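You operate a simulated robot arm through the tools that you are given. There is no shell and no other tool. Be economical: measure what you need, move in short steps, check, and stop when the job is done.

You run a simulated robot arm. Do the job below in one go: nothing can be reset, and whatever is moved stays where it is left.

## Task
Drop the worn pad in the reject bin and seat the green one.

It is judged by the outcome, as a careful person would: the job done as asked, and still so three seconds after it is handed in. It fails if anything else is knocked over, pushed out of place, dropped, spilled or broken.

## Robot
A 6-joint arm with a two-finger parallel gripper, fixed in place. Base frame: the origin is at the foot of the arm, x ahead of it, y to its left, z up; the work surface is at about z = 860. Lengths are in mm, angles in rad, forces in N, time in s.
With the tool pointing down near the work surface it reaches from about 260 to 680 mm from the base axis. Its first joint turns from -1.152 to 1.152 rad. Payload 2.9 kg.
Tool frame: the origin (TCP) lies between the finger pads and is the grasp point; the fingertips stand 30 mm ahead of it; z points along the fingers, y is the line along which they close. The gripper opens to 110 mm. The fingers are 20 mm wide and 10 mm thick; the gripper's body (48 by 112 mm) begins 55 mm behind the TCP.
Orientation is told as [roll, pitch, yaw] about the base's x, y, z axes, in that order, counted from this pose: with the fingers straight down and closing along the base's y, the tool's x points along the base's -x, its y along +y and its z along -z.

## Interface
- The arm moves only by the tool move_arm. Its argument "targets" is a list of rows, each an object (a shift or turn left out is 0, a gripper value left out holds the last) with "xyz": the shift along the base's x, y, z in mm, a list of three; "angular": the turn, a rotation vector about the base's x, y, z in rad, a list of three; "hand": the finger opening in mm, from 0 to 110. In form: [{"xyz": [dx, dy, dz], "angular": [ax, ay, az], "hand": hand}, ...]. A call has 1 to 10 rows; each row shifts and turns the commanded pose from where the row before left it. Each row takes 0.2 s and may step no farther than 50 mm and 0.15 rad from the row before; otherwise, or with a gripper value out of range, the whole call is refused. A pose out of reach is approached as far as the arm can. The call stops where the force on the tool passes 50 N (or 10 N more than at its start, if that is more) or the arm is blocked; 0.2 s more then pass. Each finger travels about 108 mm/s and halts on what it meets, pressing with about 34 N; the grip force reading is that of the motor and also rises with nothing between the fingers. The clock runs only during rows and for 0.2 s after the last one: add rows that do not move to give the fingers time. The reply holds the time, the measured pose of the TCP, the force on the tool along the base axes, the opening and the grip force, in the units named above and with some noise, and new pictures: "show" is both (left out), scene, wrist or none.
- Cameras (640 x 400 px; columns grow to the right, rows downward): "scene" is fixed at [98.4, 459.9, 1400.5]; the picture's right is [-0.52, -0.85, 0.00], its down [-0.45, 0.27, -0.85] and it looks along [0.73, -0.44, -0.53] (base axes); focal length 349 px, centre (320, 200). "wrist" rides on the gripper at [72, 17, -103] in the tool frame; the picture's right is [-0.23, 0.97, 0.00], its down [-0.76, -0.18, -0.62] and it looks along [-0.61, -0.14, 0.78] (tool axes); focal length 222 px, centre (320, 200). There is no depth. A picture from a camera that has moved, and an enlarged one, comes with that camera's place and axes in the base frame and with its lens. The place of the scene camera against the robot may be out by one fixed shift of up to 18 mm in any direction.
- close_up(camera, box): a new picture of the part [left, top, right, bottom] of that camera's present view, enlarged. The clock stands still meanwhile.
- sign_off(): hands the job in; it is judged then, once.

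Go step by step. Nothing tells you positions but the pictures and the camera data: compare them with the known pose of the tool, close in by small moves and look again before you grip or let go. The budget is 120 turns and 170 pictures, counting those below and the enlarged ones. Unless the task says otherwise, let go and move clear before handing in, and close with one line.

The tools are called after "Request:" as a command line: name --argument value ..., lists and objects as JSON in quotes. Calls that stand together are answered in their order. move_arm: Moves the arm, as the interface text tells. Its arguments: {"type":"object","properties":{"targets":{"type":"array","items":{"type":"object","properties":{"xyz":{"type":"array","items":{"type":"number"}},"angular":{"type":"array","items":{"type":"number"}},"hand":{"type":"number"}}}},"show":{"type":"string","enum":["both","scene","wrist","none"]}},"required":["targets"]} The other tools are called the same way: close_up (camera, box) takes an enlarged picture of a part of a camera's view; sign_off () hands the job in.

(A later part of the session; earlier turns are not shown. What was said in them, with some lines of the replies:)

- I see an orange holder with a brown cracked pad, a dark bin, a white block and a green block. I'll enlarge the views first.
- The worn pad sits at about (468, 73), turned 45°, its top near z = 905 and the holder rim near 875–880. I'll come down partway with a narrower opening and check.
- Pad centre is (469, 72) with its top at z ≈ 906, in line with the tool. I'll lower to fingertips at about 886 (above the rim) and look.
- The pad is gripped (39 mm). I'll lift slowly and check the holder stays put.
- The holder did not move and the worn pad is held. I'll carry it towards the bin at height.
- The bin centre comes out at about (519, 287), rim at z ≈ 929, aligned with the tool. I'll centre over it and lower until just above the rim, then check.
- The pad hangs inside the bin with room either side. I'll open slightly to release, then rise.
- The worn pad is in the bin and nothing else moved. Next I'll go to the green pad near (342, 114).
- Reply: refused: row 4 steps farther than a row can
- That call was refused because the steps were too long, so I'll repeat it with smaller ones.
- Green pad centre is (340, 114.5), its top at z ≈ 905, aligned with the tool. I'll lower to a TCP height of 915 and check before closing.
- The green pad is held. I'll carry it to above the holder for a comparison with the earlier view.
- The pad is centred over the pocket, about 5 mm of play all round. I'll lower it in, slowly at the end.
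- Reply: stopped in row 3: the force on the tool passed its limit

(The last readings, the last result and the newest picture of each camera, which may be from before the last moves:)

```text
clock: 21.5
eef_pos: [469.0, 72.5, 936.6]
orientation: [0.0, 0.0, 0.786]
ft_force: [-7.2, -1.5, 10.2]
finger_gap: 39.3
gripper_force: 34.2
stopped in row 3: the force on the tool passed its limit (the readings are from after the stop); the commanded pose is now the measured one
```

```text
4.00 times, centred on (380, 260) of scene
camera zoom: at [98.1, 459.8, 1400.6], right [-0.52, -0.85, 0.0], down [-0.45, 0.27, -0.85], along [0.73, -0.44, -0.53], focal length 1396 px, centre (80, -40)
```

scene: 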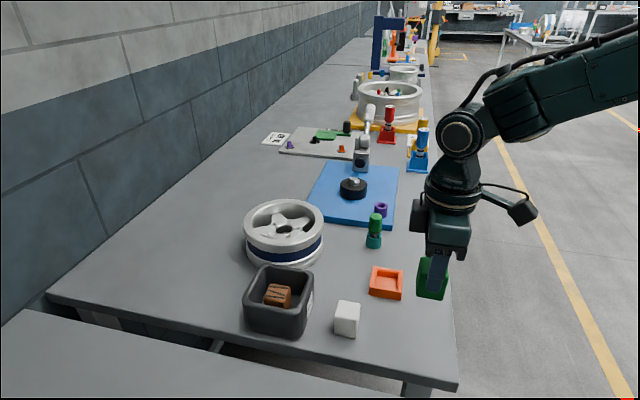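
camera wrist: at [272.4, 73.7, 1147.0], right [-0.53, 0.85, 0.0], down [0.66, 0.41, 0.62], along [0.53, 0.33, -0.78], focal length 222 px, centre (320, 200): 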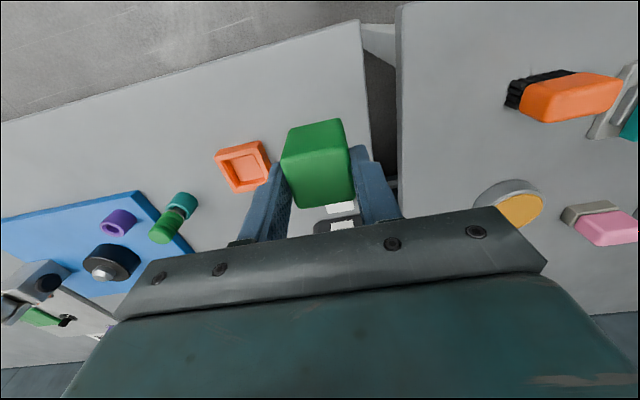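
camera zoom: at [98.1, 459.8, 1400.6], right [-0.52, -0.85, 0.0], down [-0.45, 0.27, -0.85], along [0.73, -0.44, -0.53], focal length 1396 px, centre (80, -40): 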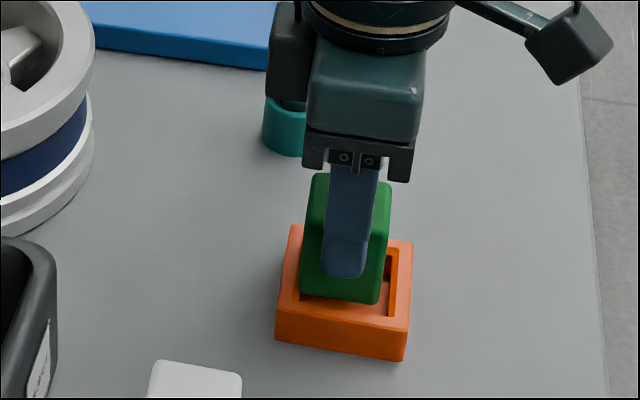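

The pad's front edge touched the rim at z ≈ 880; the holder has not moved. The gap is all on the back side (about 9 mm), so I'll raise it a little and shift about 4.5 mm back.

Request:
move_arm --targets '[{"xyz": [0, 0, 6]}, {"xyz": [-3.2, -3.2, 0]}, {}, {}]' --show "none"

Request:
close_up --camera "wrist" --box '[220, 60, 420, 220]'

Request:
close_up --camera "scene" --box '[310, 210, 450, 310]'

```text
clock: 22.5
eef_pos: [467.1, 68.9, 941.5]
orientation: [-0.003, -0.001, 0.784]
ft_force: [-0.2, 0.0, -0.4]
finger_gap: 39.1
gripper_force: 34.5
```

```text
2.50 times, centred on (320, 140) of wrist
camera zoom: at [403.7, 30.8, 1044.1], right [-0.53, 0.85, 0.0], down [0.66, 0.41, 0.62], along [0.53, 0.33, -0.78], focal length 555 px, centre (320, 350)
```

zoom: 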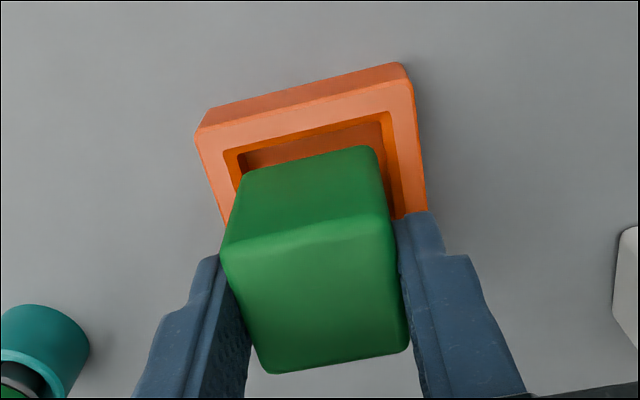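

```text
4.00 times, centred on (380, 260) of scene
camera zoom: at [98.4, 459.9, 1400.5], right [-0.52, -0.85, 0.0], down [-0.45, 0.27, -0.85], along [0.73, -0.44, -0.53], focal length 1396 px, centre (80, -40)
```

zoom: 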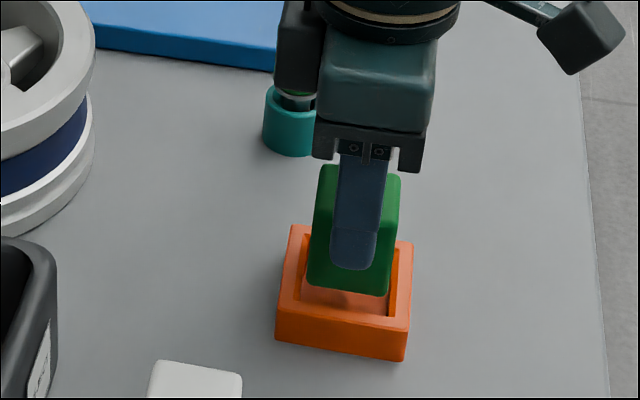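

Request:
move_arm --targets '[{"xyz": [-1, -1, -3]}, {"xyz": [0, 0, -3]}, {"xyz": [0, 0, -3]}, {"xyz": [0, 0, -3]}, {}]' --show "none"

Request:
close_up --camera "wrist" --box '[220, 60, 420, 220]'

Request:
close_up --camera "scene" --box '[310, 210, 450, 310]'

```text
clock: 23.7
eef_pos: [465.9, 69.1, 929.8]
orientation: [-0.002, -0.003, 0.786]
ft_force: [-0.3, 4.9, 4.2]
finger_gap: 39.0
gripper_force: 34.2
```

```text
2.50 times, centred on (320, 140) of wrist
camera zoom: at [402.5, 30.0, 1031.0], right [-0.53, 0.85, 0.0], down [0.66, 0.41, 0.62], along [0.53, 0.33, -0.78], focal length 555 px, centre (320, 350)
```

zoom: 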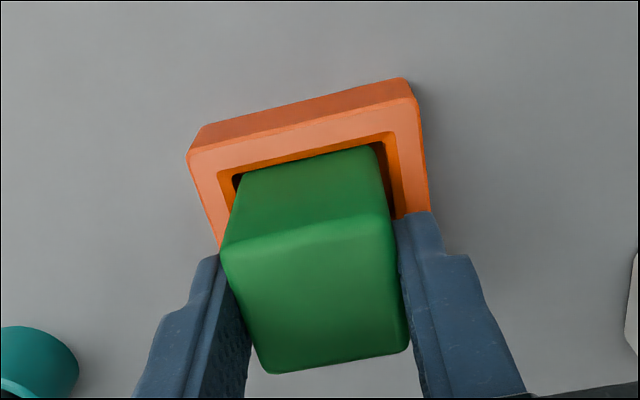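

```text
4.00 times, centred on (380, 260) of scene
camera zoom: at [98.4, 460.0, 1400.5], right [-0.52, -0.85, 0.0], down [-0.45, 0.27, -0.85], along [0.73, -0.44, -0.53], focal length 1396 px, centre (80, -40)
```

zoom: 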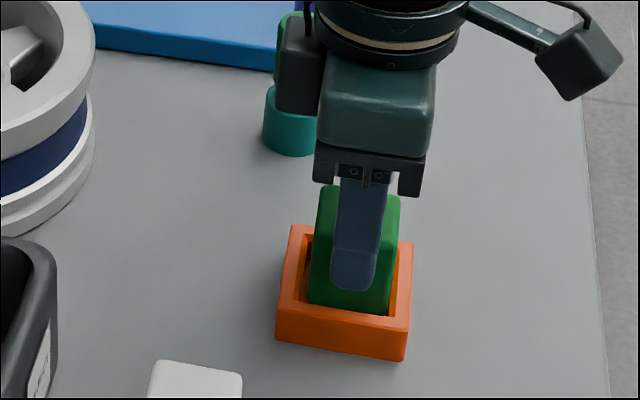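

It is inside the pocket now with a little side contact. I'll continue down in small steps.

Request:
move_arm --targets '[{"xyz": [0, 0, -2]}, {"xyz": [0, 0, -2]}, {}]' --show "none"

Request:
close_up --camera "wrist" --box '[220, 60, 420, 220]'

Request:
close_up --camera "scene" --box '[310, 210, 450, 310]'

```text
clock: 24.5
eef_pos: [466.2, 69.9, 924.9]
orientation: [0.001, -0.003, 0.787]
ft_force: [0.7, 15.4, 3.8]
finger_gap: 39.4
gripper_force: 34.2
```

```text
2.50 times, centred on (320, 140) of wrist
camera zoom: at [402.8, 30.4, 1027.4], right [-0.53, 0.85, 0.0], down [0.66, 0.41, 0.63], along [0.53, 0.33, -0.78], focal length 555 px, centre (320, 350)
```

zoom: 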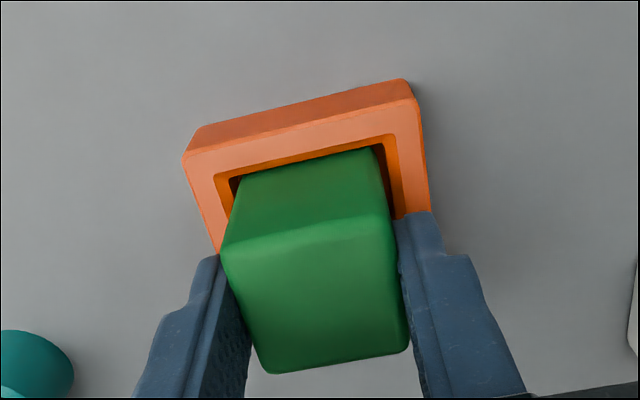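

```text
4.00 times, centred on (380, 260) of scene
camera zoom: at [98.4, 460.2, 1400.4], right [-0.52, -0.85, 0.0], down [-0.45, 0.27, -0.85], along [0.73, -0.44, -0.53], focal length 1396 px, centre (80, -40)
```

zoom: 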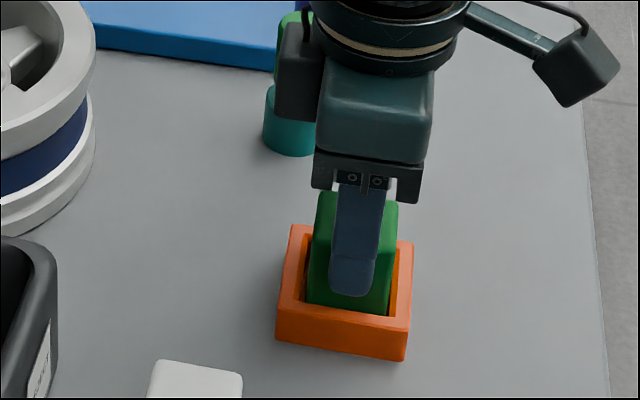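

The wall pushes in +y, so the pad leans on the −y corner. I'll ease it +y and continue.

Request:
move_arm --targets '[{"xyz": [0, 1.2, 0]}, {"xyz": [0, 1.2, 0]}, {}]' --show "none"

```text
clock: 25.3
eef_pos: [466.2, 70.1, 925.7]
orientation: [-0.001, 0.0, 0.784]
ft_force: [5.3, 4.6, 1.1]
finger_gap: 38.8
gripper_force: 34.2
```

Request:
move_arm --targets '[{"xyz": [0.9, 0.7, 0]}, {"xyz": [0, 0, -1.5]}, {"xyz": [0, 0, -1.5]}, {}]' --show "none"

```text
clock: 26.3
eef_pos: [467.0, 71.4, 922.3]
orientation: [-0.002, 0.001, 0.782]
ft_force: [-2.0, -7.0, 3.3]
finger_gap: 39.2
gripper_force: 34.1
```

Request:
move_arm --targets '[{"xyz": [-0.2, -0.5, -1]}, {"xyz": [0, 0, -1]}, {}]' --show "none"

Request:
close_up --camera "wrist" --box '[220, 60, 420, 220]'

Request:
close_up --camera "scene" --box '[310, 210, 450, 310]'

```text
clock: 27.1
eef_pos: [466.8, 71.1, 921.9]
orientation: [0.0, -0.001, 0.782]
ft_force: [-8.9, -13.9, 22.2]
finger_gap: 38.9
gripper_force: 34.1
```

```text
2.50 times, centred on (320, 140) of wrist
camera zoom: at [402.9, 31.8, 1024.0], right [-0.53, 0.85, 0.0], down [0.66, 0.41, 0.62], along [0.53, 0.33, -0.78], focal length 555 px, centre (320, 350)
```

zoom: 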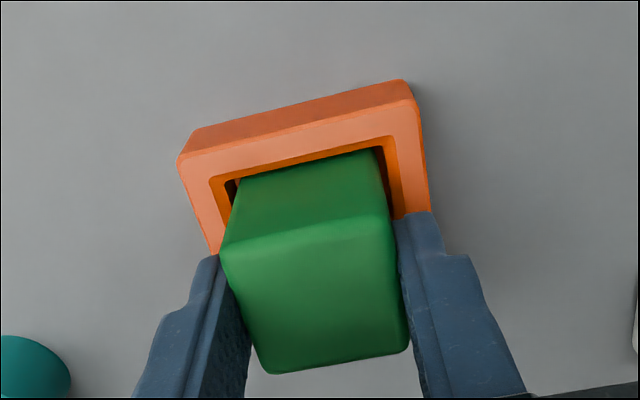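

```text
4.00 times, centred on (380, 260) of scene
camera zoom: at [97.9, 459.5, 1400.7], right [-0.52, -0.85, 0.0], down [-0.45, 0.27, -0.85], along [0.73, -0.44, -0.53], focal length 1396 px, centre (80, -40)
```

zoom: 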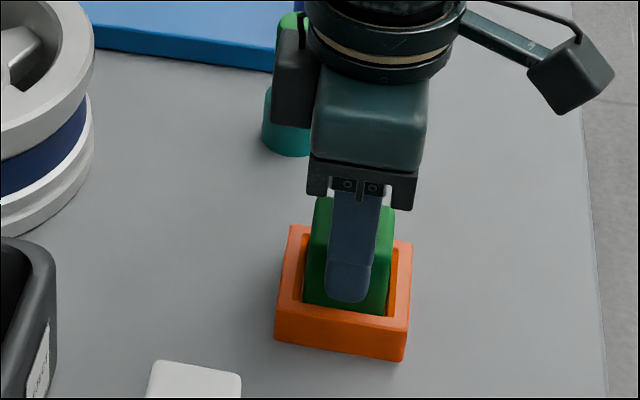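

The vertical force shows the pad on the pocket floor, and its top is level with where the worn one sat. I'll ease the pressure, open the fingers and lift clear.

Request:
move_arm --targets '[{"xyz": [-0.4, -0.4, 1]}, {"hand": 44}, {"hand": 55}, {"hand": 70}, {}]' --show "none"

Request:
close_up --camera "wrist" --box '[220, 60, 420, 220]'

Request:
close_up --camera "scene" --box '[310, 210, 450, 310]'

```text
clock: 28.3
eef_pos: [466.1, 70.7, 921.4]
orientation: [-0.002, -0.001, 0.784]
ft_force: [-0.7, 0.0, -0.3]
finger_gap: 70.2
gripper_force: 0.0
```

```text
2.50 times, centred on (320, 140) of wrist
camera zoom: at [402.4, 32.2, 1023.7], right [-0.53, 0.85, 0.0], down [0.66, 0.41, 0.62], along [0.53, 0.33, -0.78], focal length 555 px, centre (320, 350)
```

zoom: 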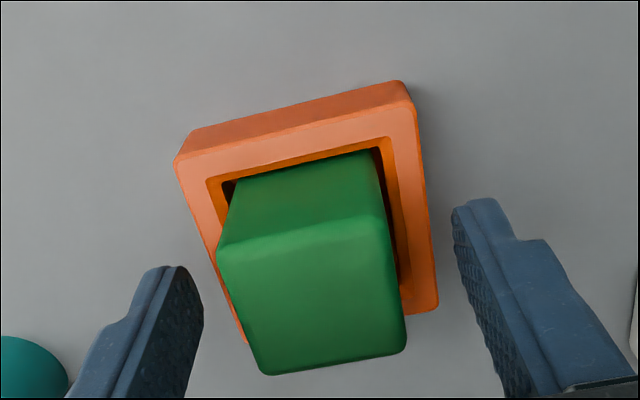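

```text
4.00 times, centred on (380, 260) of scene
camera zoom: at [98.4, 459.9, 1400.5], right [-0.52, -0.85, 0.0], down [-0.45, 0.27, -0.85], along [0.73, -0.44, -0.53], focal length 1396 px, centre (80, -40)
```

zoom: 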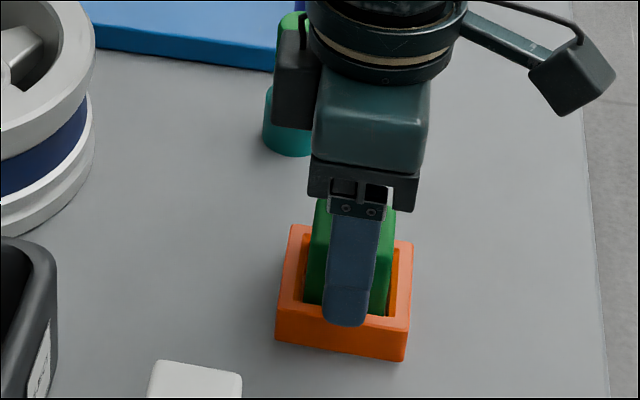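

Request:
move_arm --targets '[{"xyz": [0, 0, 20]}, {"xyz": [0, 0, 45]}, {"xyz": [0, 0, 50]}, {"xyz": [-30, 0, 40]}, {"xyz": [-40, 0, 20]}, {}, {}]'

Request:
close_up --camera "wrist" --box '[180, 60, 420, 220]'

Request:
close_up --camera "scene" --box '[230, 200, 470, 370]'

Request:
close_up --camera "scene" --box '[310, 210, 450, 310]'

```text
clock: 29.9
eef_pos: [393.2, 72.3, 1099.2]
orientation: [-0.003, 0.001, 0.783]
ft_force: [0.5, -0.4, 0.3]
finger_gap: 70.1
gripper_force: 0.0
camera wrist: at [330.6, 32.7, 1200.6], right [-0.53, 0.85, 0.0], down [0.66, 0.41, 0.62], along [0.53, 0.33, -0.78], focal length 222 px, centre (320, 200)
```

scene: 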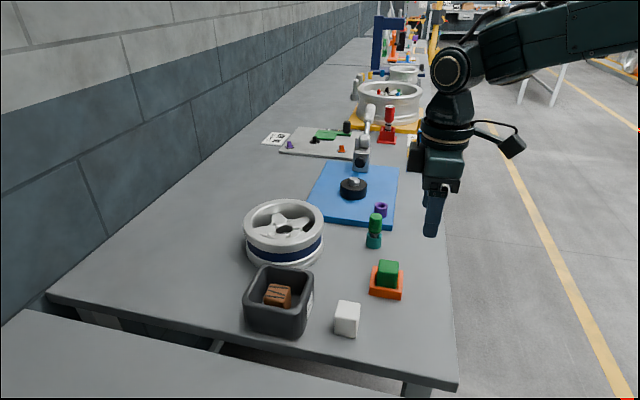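
wrist: 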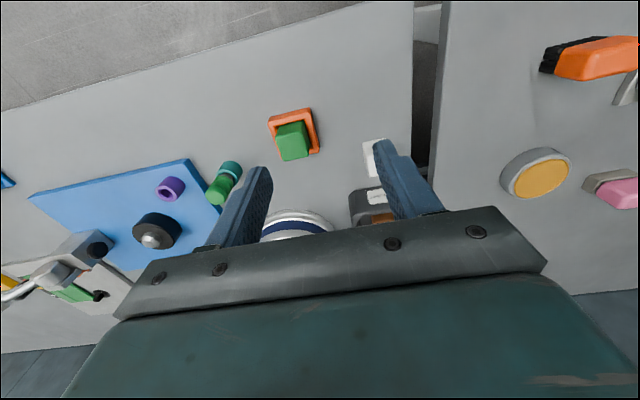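

```text
2.50 times, centred on (300, 140) of wrist
camera zoom: at [330.6, 32.7, 1200.6], right [-0.53, 0.85, 0.0], down [0.66, 0.41, 0.62], along [0.53, 0.33, -0.78], focal length 555 px, centre (370, 350)
```

zoom: 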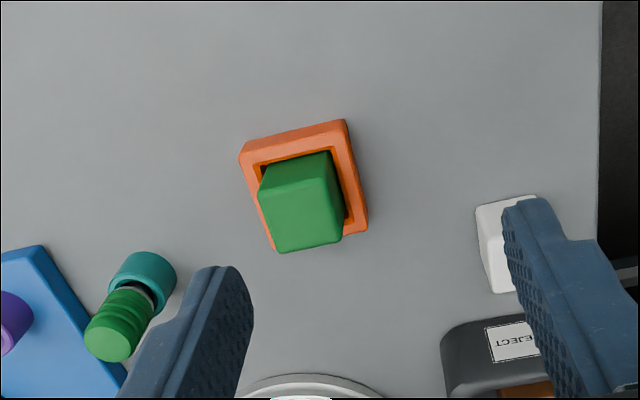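

```text
2.35 times, centred on (350, 285) of scene
camera zoom: at [98.4, 459.9, 1400.5], right [-0.52, -0.85, 0.0], down [-0.45, 0.27, -0.85], along [0.73, -0.44, -0.53], focal length 821 px, centre (249, 0)
```

zoom: 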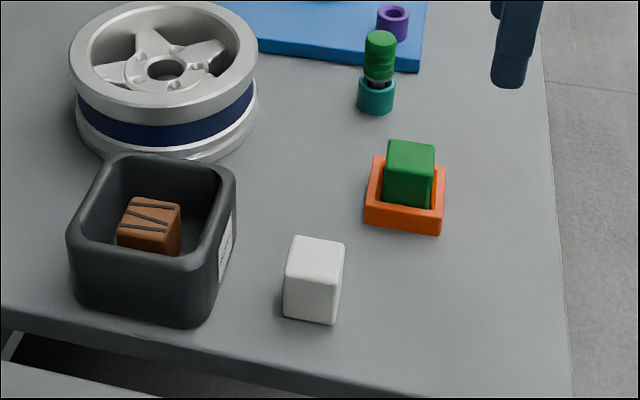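

```text
4.00 times, centred on (380, 260) of scene
camera zoom: at [98.4, 459.9, 1400.5], right [-0.52, -0.85, 0.0], down [-0.45, 0.27, -0.85], along [0.73, -0.44, -0.53], focal length 1396 px, centre (80, -40)
```

zoom: 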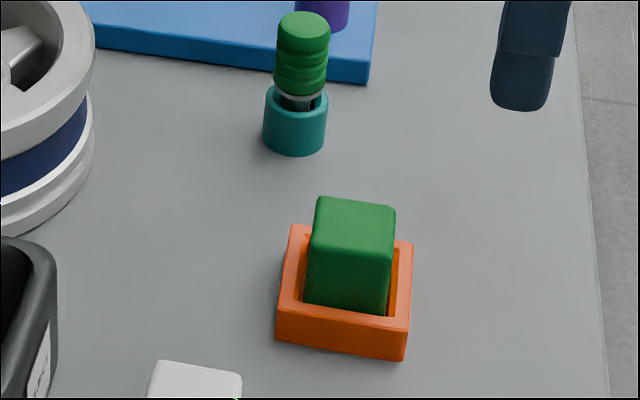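

The green pad sits square in the holder just as the worn one did, the worn pad lies in the reject bin, and nothing else has moved. I'm handing it in.

Request:
sign_off

```text
The job is handed in.
```

The worn pad is in the reject bin, and the green pad is seated in the orange holder with the gripper released and clear.
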